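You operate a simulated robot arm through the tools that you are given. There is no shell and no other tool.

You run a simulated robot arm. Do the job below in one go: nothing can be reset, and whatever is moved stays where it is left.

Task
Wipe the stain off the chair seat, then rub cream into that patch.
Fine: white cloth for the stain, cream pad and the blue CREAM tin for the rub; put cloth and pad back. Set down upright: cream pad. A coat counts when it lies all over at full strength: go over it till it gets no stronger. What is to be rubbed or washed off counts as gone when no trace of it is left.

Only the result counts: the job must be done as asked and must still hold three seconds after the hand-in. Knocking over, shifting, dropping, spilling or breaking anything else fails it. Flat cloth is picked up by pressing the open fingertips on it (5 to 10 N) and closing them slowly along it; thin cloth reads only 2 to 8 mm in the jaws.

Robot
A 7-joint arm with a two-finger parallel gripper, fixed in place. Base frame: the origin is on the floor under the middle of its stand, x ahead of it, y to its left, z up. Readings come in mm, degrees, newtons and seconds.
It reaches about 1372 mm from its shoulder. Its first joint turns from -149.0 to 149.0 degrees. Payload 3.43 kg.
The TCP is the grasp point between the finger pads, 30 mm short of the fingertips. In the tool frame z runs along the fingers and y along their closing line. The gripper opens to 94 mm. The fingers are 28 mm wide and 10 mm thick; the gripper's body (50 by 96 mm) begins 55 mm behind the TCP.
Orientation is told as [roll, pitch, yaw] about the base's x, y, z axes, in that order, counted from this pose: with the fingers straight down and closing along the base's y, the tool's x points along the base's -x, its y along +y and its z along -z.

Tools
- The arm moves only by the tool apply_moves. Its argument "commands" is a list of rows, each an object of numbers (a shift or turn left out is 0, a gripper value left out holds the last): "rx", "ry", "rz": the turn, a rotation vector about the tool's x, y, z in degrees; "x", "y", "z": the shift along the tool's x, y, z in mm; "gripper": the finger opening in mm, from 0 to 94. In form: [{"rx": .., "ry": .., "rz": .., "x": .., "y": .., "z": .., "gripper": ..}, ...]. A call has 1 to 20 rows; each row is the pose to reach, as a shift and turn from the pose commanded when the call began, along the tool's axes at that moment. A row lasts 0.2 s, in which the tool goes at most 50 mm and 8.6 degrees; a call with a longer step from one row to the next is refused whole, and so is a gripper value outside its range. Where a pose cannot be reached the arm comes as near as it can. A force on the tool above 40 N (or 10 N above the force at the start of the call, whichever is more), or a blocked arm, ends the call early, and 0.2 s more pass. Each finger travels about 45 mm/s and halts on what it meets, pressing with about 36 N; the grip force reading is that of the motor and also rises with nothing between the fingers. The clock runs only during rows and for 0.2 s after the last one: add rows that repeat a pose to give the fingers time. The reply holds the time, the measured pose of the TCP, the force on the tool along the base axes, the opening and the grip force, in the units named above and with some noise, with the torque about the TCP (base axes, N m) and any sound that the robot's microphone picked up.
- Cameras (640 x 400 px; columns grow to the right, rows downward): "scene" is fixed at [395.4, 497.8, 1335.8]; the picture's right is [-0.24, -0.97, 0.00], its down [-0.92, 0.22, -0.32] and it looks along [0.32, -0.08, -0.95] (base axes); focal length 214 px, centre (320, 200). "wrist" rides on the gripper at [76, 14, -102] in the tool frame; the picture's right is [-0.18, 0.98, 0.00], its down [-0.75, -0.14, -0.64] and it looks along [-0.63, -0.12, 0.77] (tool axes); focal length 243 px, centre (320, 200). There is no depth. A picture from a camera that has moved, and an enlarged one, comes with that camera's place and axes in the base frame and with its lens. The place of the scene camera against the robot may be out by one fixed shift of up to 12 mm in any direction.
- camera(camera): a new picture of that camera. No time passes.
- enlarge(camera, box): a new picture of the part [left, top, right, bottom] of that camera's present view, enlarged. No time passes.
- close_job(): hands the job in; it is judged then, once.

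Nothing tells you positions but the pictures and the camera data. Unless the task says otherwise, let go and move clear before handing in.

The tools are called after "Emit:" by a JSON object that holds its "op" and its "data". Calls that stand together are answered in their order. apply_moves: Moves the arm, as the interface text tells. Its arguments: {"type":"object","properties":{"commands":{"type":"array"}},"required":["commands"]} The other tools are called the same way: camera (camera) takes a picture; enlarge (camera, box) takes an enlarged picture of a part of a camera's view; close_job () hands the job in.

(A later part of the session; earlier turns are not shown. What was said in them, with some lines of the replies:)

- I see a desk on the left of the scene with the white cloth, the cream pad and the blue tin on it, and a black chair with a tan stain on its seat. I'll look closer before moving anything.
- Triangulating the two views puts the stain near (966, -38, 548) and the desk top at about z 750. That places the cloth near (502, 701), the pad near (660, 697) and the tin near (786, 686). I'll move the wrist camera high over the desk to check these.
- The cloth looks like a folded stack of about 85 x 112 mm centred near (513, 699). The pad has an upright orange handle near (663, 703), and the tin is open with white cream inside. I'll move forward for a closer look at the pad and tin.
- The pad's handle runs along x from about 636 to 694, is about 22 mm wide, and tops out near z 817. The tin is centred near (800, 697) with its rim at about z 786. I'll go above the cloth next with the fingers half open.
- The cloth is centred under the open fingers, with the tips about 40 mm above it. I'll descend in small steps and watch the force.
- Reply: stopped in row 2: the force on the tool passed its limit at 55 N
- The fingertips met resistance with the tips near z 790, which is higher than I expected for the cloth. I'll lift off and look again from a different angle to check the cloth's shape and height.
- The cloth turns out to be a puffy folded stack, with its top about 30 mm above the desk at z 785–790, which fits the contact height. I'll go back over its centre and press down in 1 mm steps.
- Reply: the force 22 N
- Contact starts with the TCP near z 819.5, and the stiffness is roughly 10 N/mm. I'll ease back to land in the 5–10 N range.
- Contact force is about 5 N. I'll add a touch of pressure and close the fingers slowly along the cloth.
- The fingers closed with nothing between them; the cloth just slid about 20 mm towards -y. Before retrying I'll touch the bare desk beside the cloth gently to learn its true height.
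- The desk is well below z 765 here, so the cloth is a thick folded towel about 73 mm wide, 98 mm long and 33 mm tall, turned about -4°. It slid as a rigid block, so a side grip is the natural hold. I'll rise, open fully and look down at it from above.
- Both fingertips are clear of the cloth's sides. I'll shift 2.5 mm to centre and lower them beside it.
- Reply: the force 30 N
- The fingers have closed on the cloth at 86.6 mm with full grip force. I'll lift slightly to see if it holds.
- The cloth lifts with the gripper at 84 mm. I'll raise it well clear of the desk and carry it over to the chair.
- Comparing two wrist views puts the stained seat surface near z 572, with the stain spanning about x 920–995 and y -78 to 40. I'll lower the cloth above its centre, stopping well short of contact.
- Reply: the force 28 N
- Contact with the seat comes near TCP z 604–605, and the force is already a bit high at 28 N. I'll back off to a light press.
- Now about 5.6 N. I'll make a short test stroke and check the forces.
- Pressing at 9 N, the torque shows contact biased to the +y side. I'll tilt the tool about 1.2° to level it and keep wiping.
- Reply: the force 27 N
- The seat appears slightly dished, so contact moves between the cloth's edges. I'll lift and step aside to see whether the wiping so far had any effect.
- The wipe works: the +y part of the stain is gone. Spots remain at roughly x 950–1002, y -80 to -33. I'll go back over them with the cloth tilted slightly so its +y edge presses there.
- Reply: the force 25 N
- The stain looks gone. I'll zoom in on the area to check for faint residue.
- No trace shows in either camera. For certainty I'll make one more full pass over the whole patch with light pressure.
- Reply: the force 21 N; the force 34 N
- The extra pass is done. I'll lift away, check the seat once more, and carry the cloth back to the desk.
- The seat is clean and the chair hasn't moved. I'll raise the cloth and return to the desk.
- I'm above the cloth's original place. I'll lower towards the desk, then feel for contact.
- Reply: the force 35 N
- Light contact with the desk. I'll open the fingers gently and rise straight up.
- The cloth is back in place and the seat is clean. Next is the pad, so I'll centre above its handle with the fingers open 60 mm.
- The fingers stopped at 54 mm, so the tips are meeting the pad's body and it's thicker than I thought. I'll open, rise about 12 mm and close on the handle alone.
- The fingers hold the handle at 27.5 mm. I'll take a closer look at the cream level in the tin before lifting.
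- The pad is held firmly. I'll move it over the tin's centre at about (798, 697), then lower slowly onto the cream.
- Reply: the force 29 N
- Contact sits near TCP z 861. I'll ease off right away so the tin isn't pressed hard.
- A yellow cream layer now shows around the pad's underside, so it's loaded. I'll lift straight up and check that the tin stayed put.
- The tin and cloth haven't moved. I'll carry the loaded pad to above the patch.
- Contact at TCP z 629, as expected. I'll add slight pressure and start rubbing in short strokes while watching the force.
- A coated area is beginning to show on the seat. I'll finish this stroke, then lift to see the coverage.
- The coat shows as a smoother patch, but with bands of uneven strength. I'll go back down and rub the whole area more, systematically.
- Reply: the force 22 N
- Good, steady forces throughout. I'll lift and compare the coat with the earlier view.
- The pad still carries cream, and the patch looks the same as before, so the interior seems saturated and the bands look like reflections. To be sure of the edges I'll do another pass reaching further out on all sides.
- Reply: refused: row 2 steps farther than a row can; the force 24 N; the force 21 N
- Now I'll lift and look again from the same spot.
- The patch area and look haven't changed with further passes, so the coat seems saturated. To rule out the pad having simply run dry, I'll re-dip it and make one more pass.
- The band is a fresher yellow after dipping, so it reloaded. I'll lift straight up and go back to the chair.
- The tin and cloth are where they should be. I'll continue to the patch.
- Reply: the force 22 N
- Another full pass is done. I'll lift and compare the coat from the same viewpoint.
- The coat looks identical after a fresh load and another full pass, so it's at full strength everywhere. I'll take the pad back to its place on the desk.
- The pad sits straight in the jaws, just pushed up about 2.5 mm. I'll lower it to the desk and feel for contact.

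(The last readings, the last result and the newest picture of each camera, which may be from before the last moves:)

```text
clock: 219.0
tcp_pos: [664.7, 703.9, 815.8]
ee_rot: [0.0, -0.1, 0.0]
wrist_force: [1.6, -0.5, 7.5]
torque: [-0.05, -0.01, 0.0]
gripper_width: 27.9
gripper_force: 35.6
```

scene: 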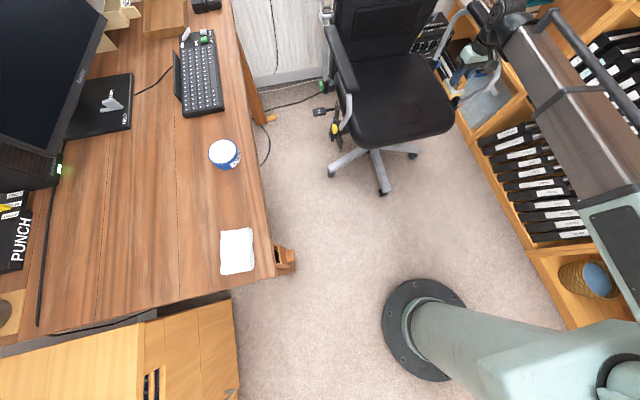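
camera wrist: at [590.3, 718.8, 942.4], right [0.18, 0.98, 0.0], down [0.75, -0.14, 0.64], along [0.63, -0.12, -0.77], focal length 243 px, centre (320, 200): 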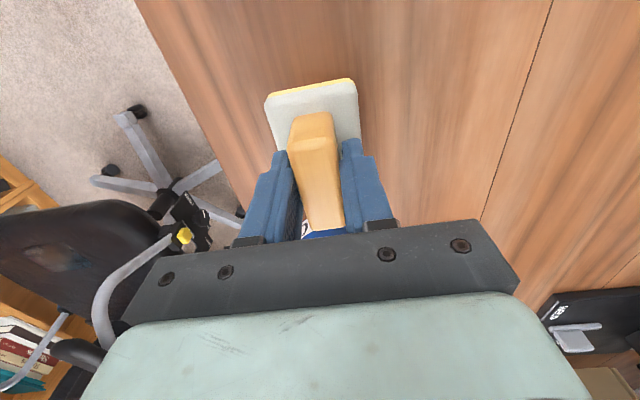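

Emit:
{"op": "apply_moves", "data": {"commands": [{"z": -0.4}, {"z": -0.4, "gripper": 28}, {"z": -0.4, "gripper": 32}, {"z": -0.4, "gripper": 38}, {"z": -0.4, "gripper": 46}, {"z": -0.4, "gripper": 54}, {"z": -0.4, "gripper": 60}, {"z": -0.4, "gripper": 60}]}}

Emit:
{"op": "enlarge", "data": {"camera": "wrist", "box": [200, 0, 440, 240]}}

```text
clock: 220.8
tcp_pos: [665.7, 703.0, 815.3]
ee_rot: [-0.1, 0.1, 0.0]
wrist_force: [0.3, 0.1, 0.3]
torque: [0.01, -0.02, 0.0]
gripper_width: 59.7
gripper_force: 0.2
```

```text
1.67 times, centred on (320, 120) of wrist
camera zoom: at [589.6, 718.1, 918.8], right [0.18, 0.98, 0.0], down [0.75, -0.14, 0.64], along [0.63, -0.12, -0.77], focal length 404 px, centre (320, 333)
```

zoom: 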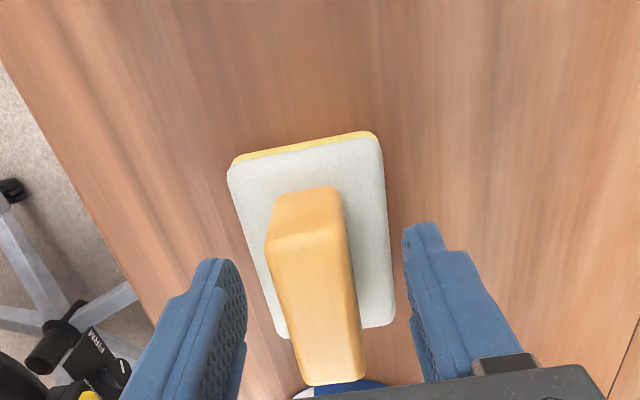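

The pad is standing upright on the desk and the fingers are clear. I'll rise straight up and check everything.

Emit:
{"op": "apply_moves", "data": {"commands": [{"z": -5}, {"z": -15}, {"z": -30}, {"z": -60}, {"z": -100}, {"z": -145}, {"z": -185}]}}

Emit:
{"op": "camera", "data": {"camera": "wrist"}}

```text
clock: 222.4
tcp_pos: [666.1, 703.8, 1001.6]
ee_rot: [0.0, 0.0, 0.0]
wrist_force: [0.7, 0.3, 0.0]
torque: [-0.03, 0.02, 0.0]
gripper_width: 60.2
gripper_force: 0.2
```

```text
taken
camera wrist: at [590.5, 717.6, 1104.3], right [0.18, 0.98, 0.0], down [0.75, -0.14, 0.64], along [0.63, -0.12, -0.77], focal length 243 px, centre (320, 200)
```

wrist: 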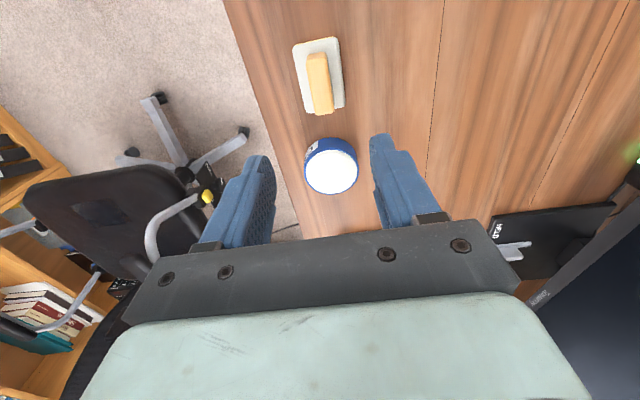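

Emit:
{"op": "apply_moves", "data": {"commands": [{"x": -6, "y": -25}, {"x": -18, "y": -69}, {"x": -30, "y": -113}, {"x": -42, "y": -158}, {"x": -54, "y": -203}, {"x": -66, "y": -248}, {"x": -78, "y": -293}, {"x": -90, "y": -338}, {"x": -102, "y": -383}, {"x": -114, "y": -428}, {"x": -126, "y": -473}, {"x": -138, "y": -518}, {"x": -150, "y": -563}, {"x": -162, "y": -608}, {"x": -173, "y": -653}, {"x": -184, "y": -690}, {"x": -184, "y": -704, "z": 40}, {"x": -184, "y": -704, "z": 85}, {"x": -184, "y": -704, "z": 130}, {"x": -184, "y": -704, "z": 170}]}}

Emit:
{"op": "camera", "data": {"camera": "wrist"}}

Emit:
{"op": "camera", "data": {"camera": "scene"}}

```text
clock: 226.6
tcp_pos: [849.3, -0.8, 831.1]
ee_rot: [0.0, 0.1, 0.0]
wrist_force: [0.0, 0.3, 0.3]
torque: [-0.02, -0.01, -0.02]
gripper_width: 59.9
gripper_force: 0.0
```

```text
taken
camera wrist: at [773.3, 15.0, 933.3], right [0.18, 0.98, 0.0], down [0.75, -0.14, 0.64], along [0.63, -0.12, -0.77], focal length 243 px, centre (320, 200)
```

wrist: 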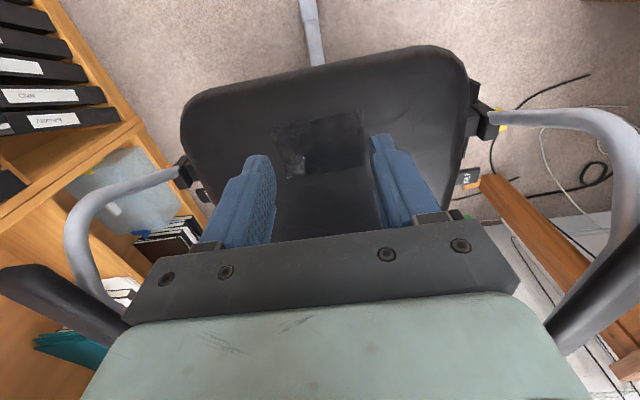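

```text
taken
```

scene: 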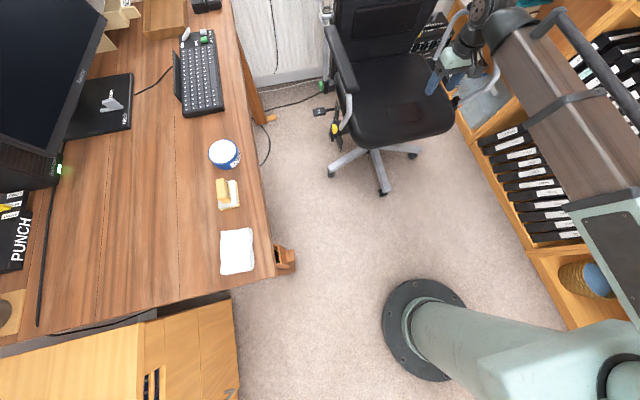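

Emit:
{"op": "enlarge", "data": {"camera": "wrist", "box": [250, 90, 390, 190]}}

Emit:
{"op": "enlarge", "data": {"camera": "scene", "box": [190, 125, 310, 285]}}

Emit:
{"op": "enlarge", "data": {"camera": "scene", "box": [360, 80, 440, 140]}}

```text
4.00 times, centred on (320, 140) of wrist
camera zoom: at [773.3, 15.0, 933.3], right [0.18, 0.98, 0.0], down [0.75, -0.14, 0.64], along [0.63, -0.12, -0.77], focal length 970 px, centre (320, 440)
```

zoom: 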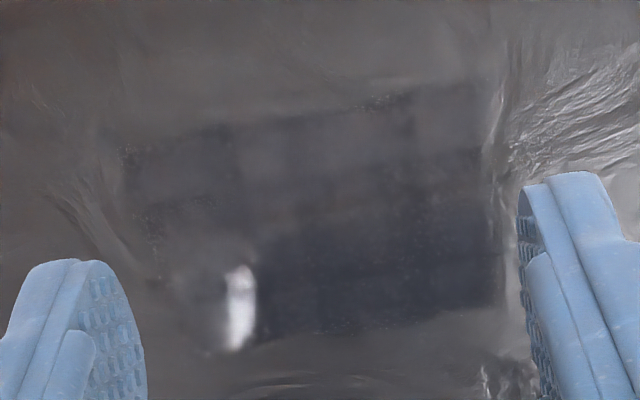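

```text
2.50 times, centred on (250, 205) of scene
camera zoom: at [395.4, 497.8, 1335.8], right [-0.24, -0.97, 0.0], down [-0.92, 0.22, -0.32], along [0.32, -0.08, -0.95], focal length 536 px, centre (495, 188)
```

zoom: 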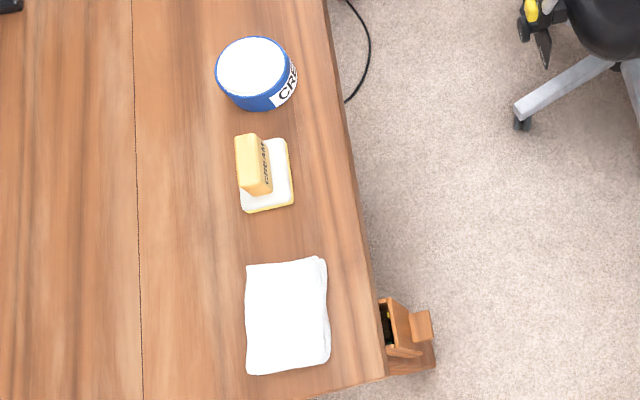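

```text
6.67 times, centred on (400, 110) of scene
camera zoom: at [395.4, 497.8, 1335.8], right [-0.24, -0.97, 0.0], down [-0.92, 0.22, -0.32], along [0.32, -0.08, -0.95], focal length 1430 px, centre (-213, 800)
```

zoom: 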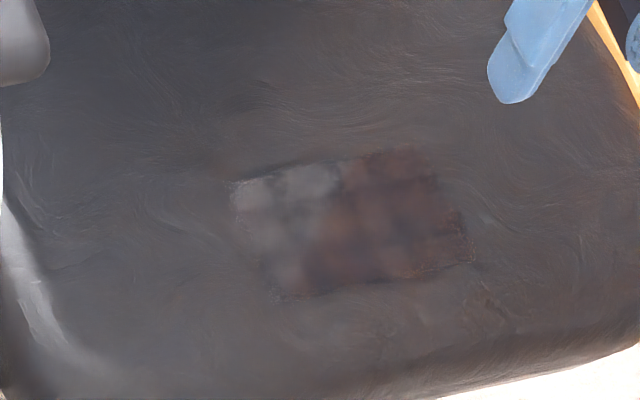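

The desk items are all back in place. One corner of the patch looks lighter from this angle, so I'll check from another viewpoint to rule out a thin spot.

Emit:
{"op": "apply_moves", "data": {"commands": [{"z": -30, "y": -20}, {"z": -60, "y": -40, "x": -15}, {"z": -75, "y": -60, "x": -30}, {"z": -75, "y": -80, "x": -40}]}}

Emit:
{"op": "camera", "data": {"camera": "wrist"}}

Emit:
{"op": "enlarge", "data": {"camera": "wrist", "box": [290, 50, 430, 150]}}

```text
clock: 227.6
tcp_pos: [889.3, -81.4, 905.8]
ee_rot: [-0.1, 0.1, 0.0]
wrist_force: [-0.3, -0.4, -0.6]
torque: [-0.03, 0.0, 0.01]
gripper_width: 60.0
gripper_force: 0.0
```

```text
taken
camera wrist: at [814.3, -66.8, 1009.1], right [0.18, 0.98, 0.0], down [0.75, -0.14, 0.64], along [0.63, -0.12, -0.77], focal length 243 px, centre (320, 200)
```

wrist: 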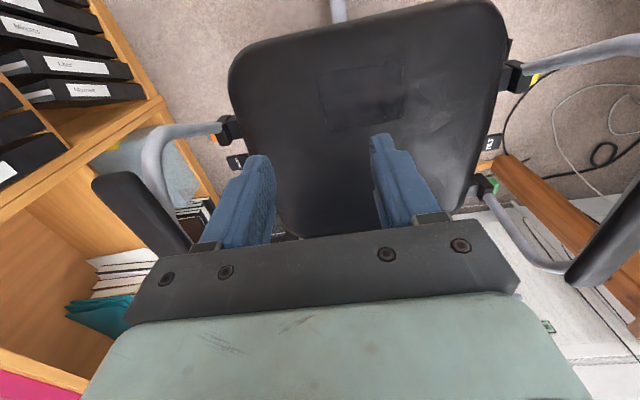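

```text
4.00 times, centred on (360, 100) of wrist
camera zoom: at [814.3, -66.8, 1009.1], right [0.18, 0.98, 0.0], down [0.75, -0.14, 0.64], along [0.63, -0.12, -0.77], focal length 970 px, centre (160, 600)
```

zoom: 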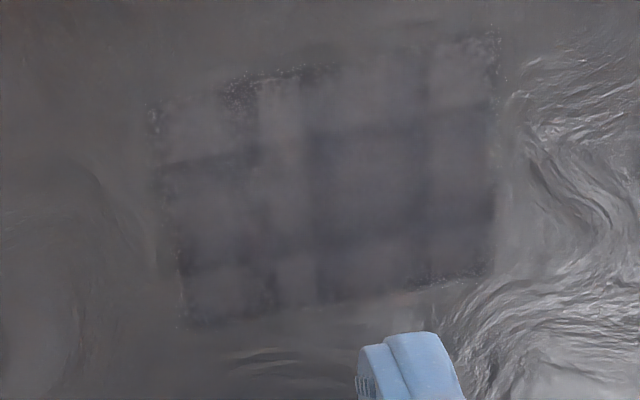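

Emit:
{"op": "enlarge", "data": {"camera": "wrist", "box": [315, 55, 365, 95]}}

Emit:
{"op": "enlarge", "data": {"camera": "wrist", "box": [370, 50, 420, 90]}}

Emit:
{"op": "enlarge", "data": {"camera": "wrist", "box": [320, 95, 370, 135]}}

Emit:
{"op": "enlarge", "data": {"camera": "wrist", "box": [370, 90, 420, 130]}}

```text
10.00 times, centred on (340, 75) of wrist
camera zoom: at [814.3, -66.8, 1009.1], right [0.18, 0.98, 0.0], down [0.75, -0.14, 0.64], along [0.63, -0.12, -0.77], focal length 2426 px, centre (120, 1450)
```

zoom: 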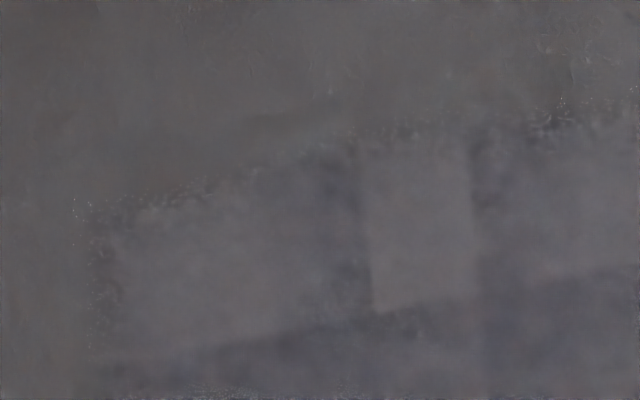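

```text
10.00 times, centred on (395, 70) of wrist
camera zoom: at [814.3, -66.8, 1009.1], right [0.18, 0.98, 0.0], down [0.75, -0.14, 0.64], along [0.63, -0.12, -0.77], focal length 2426 px, centre (-430, 1500)
```

zoom: 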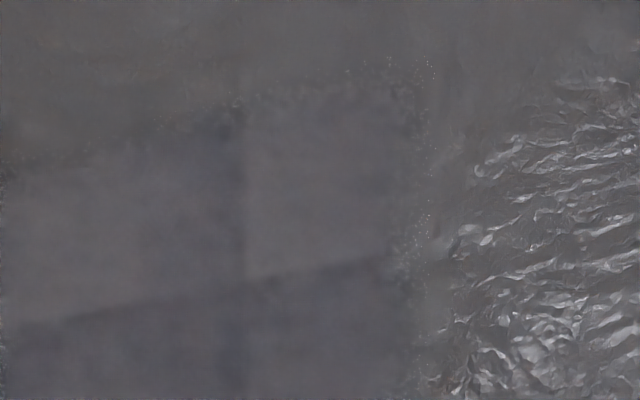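

```text
10.00 times, centred on (345, 115) of wrist
camera zoom: at [814.3, -66.8, 1009.1], right [0.18, 0.98, 0.0], down [0.75, -0.14, 0.64], along [0.63, -0.12, -0.77], focal length 2426 px, centre (70, 1050)
```

zoom: 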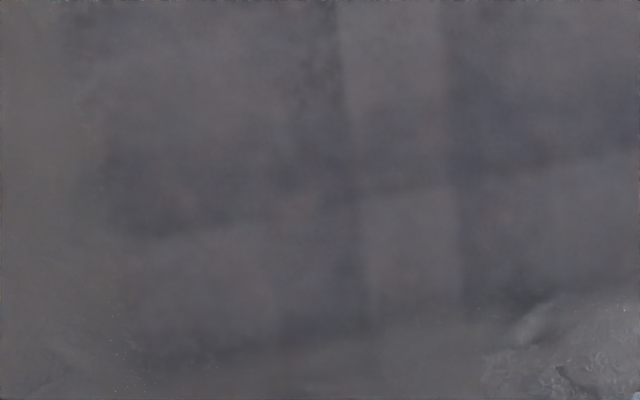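

```text
10.00 times, centred on (395, 110) of wrist
camera zoom: at [814.3, -66.8, 1009.1], right [0.18, 0.98, 0.0], down [0.75, -0.14, 0.64], along [0.63, -0.12, -0.77], focal length 2426 px, centre (-430, 1100)
```

zoom: 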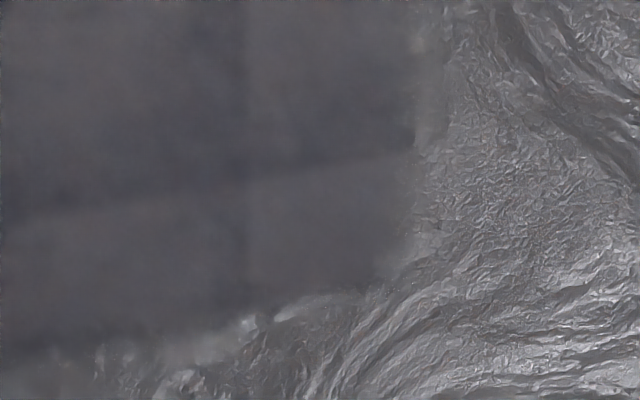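

From this angle the whole patch is evenly coated and the lighter corner was only a reflection. The stain is gone, the pad stands upright, the cloth and tin are in place, and the gripper is empty and clear. I'm handing in.

Emit:
{"op": "close_job", "data": {}}

```text
The job is handed in.
```

The stain is wiped off the chair seat and cream is rubbed evenly over that patch. I've handed the job in, but no verdict has come back yet.

- **Stain:** the last close-ups, taken after an extra full wipe with the white cloth, show no trace of it.
- **Cream coat:** I re-dipped the pad in the CREAM tin and went over the patch again. The coat looked no stronger afterwards, so I take it to be at full strength. From the last viewpoint it covers a rectangle of roughly 97 by 139 mm, which takes in the whole stain area.
- **Cloth and pad:** both are back on the desk. The cloth is within about 5 mm of where it started, and the pad is standing upright in its original spot.
- **Everything else:** the tin and the chair show no movement in the scene pictures. The gripper is empty and clear of everything.

My first try at picking up the cloth failed and slid it about 20 mm across the desk. I then picked it up by its sides and allowed for that slide when I put it back.
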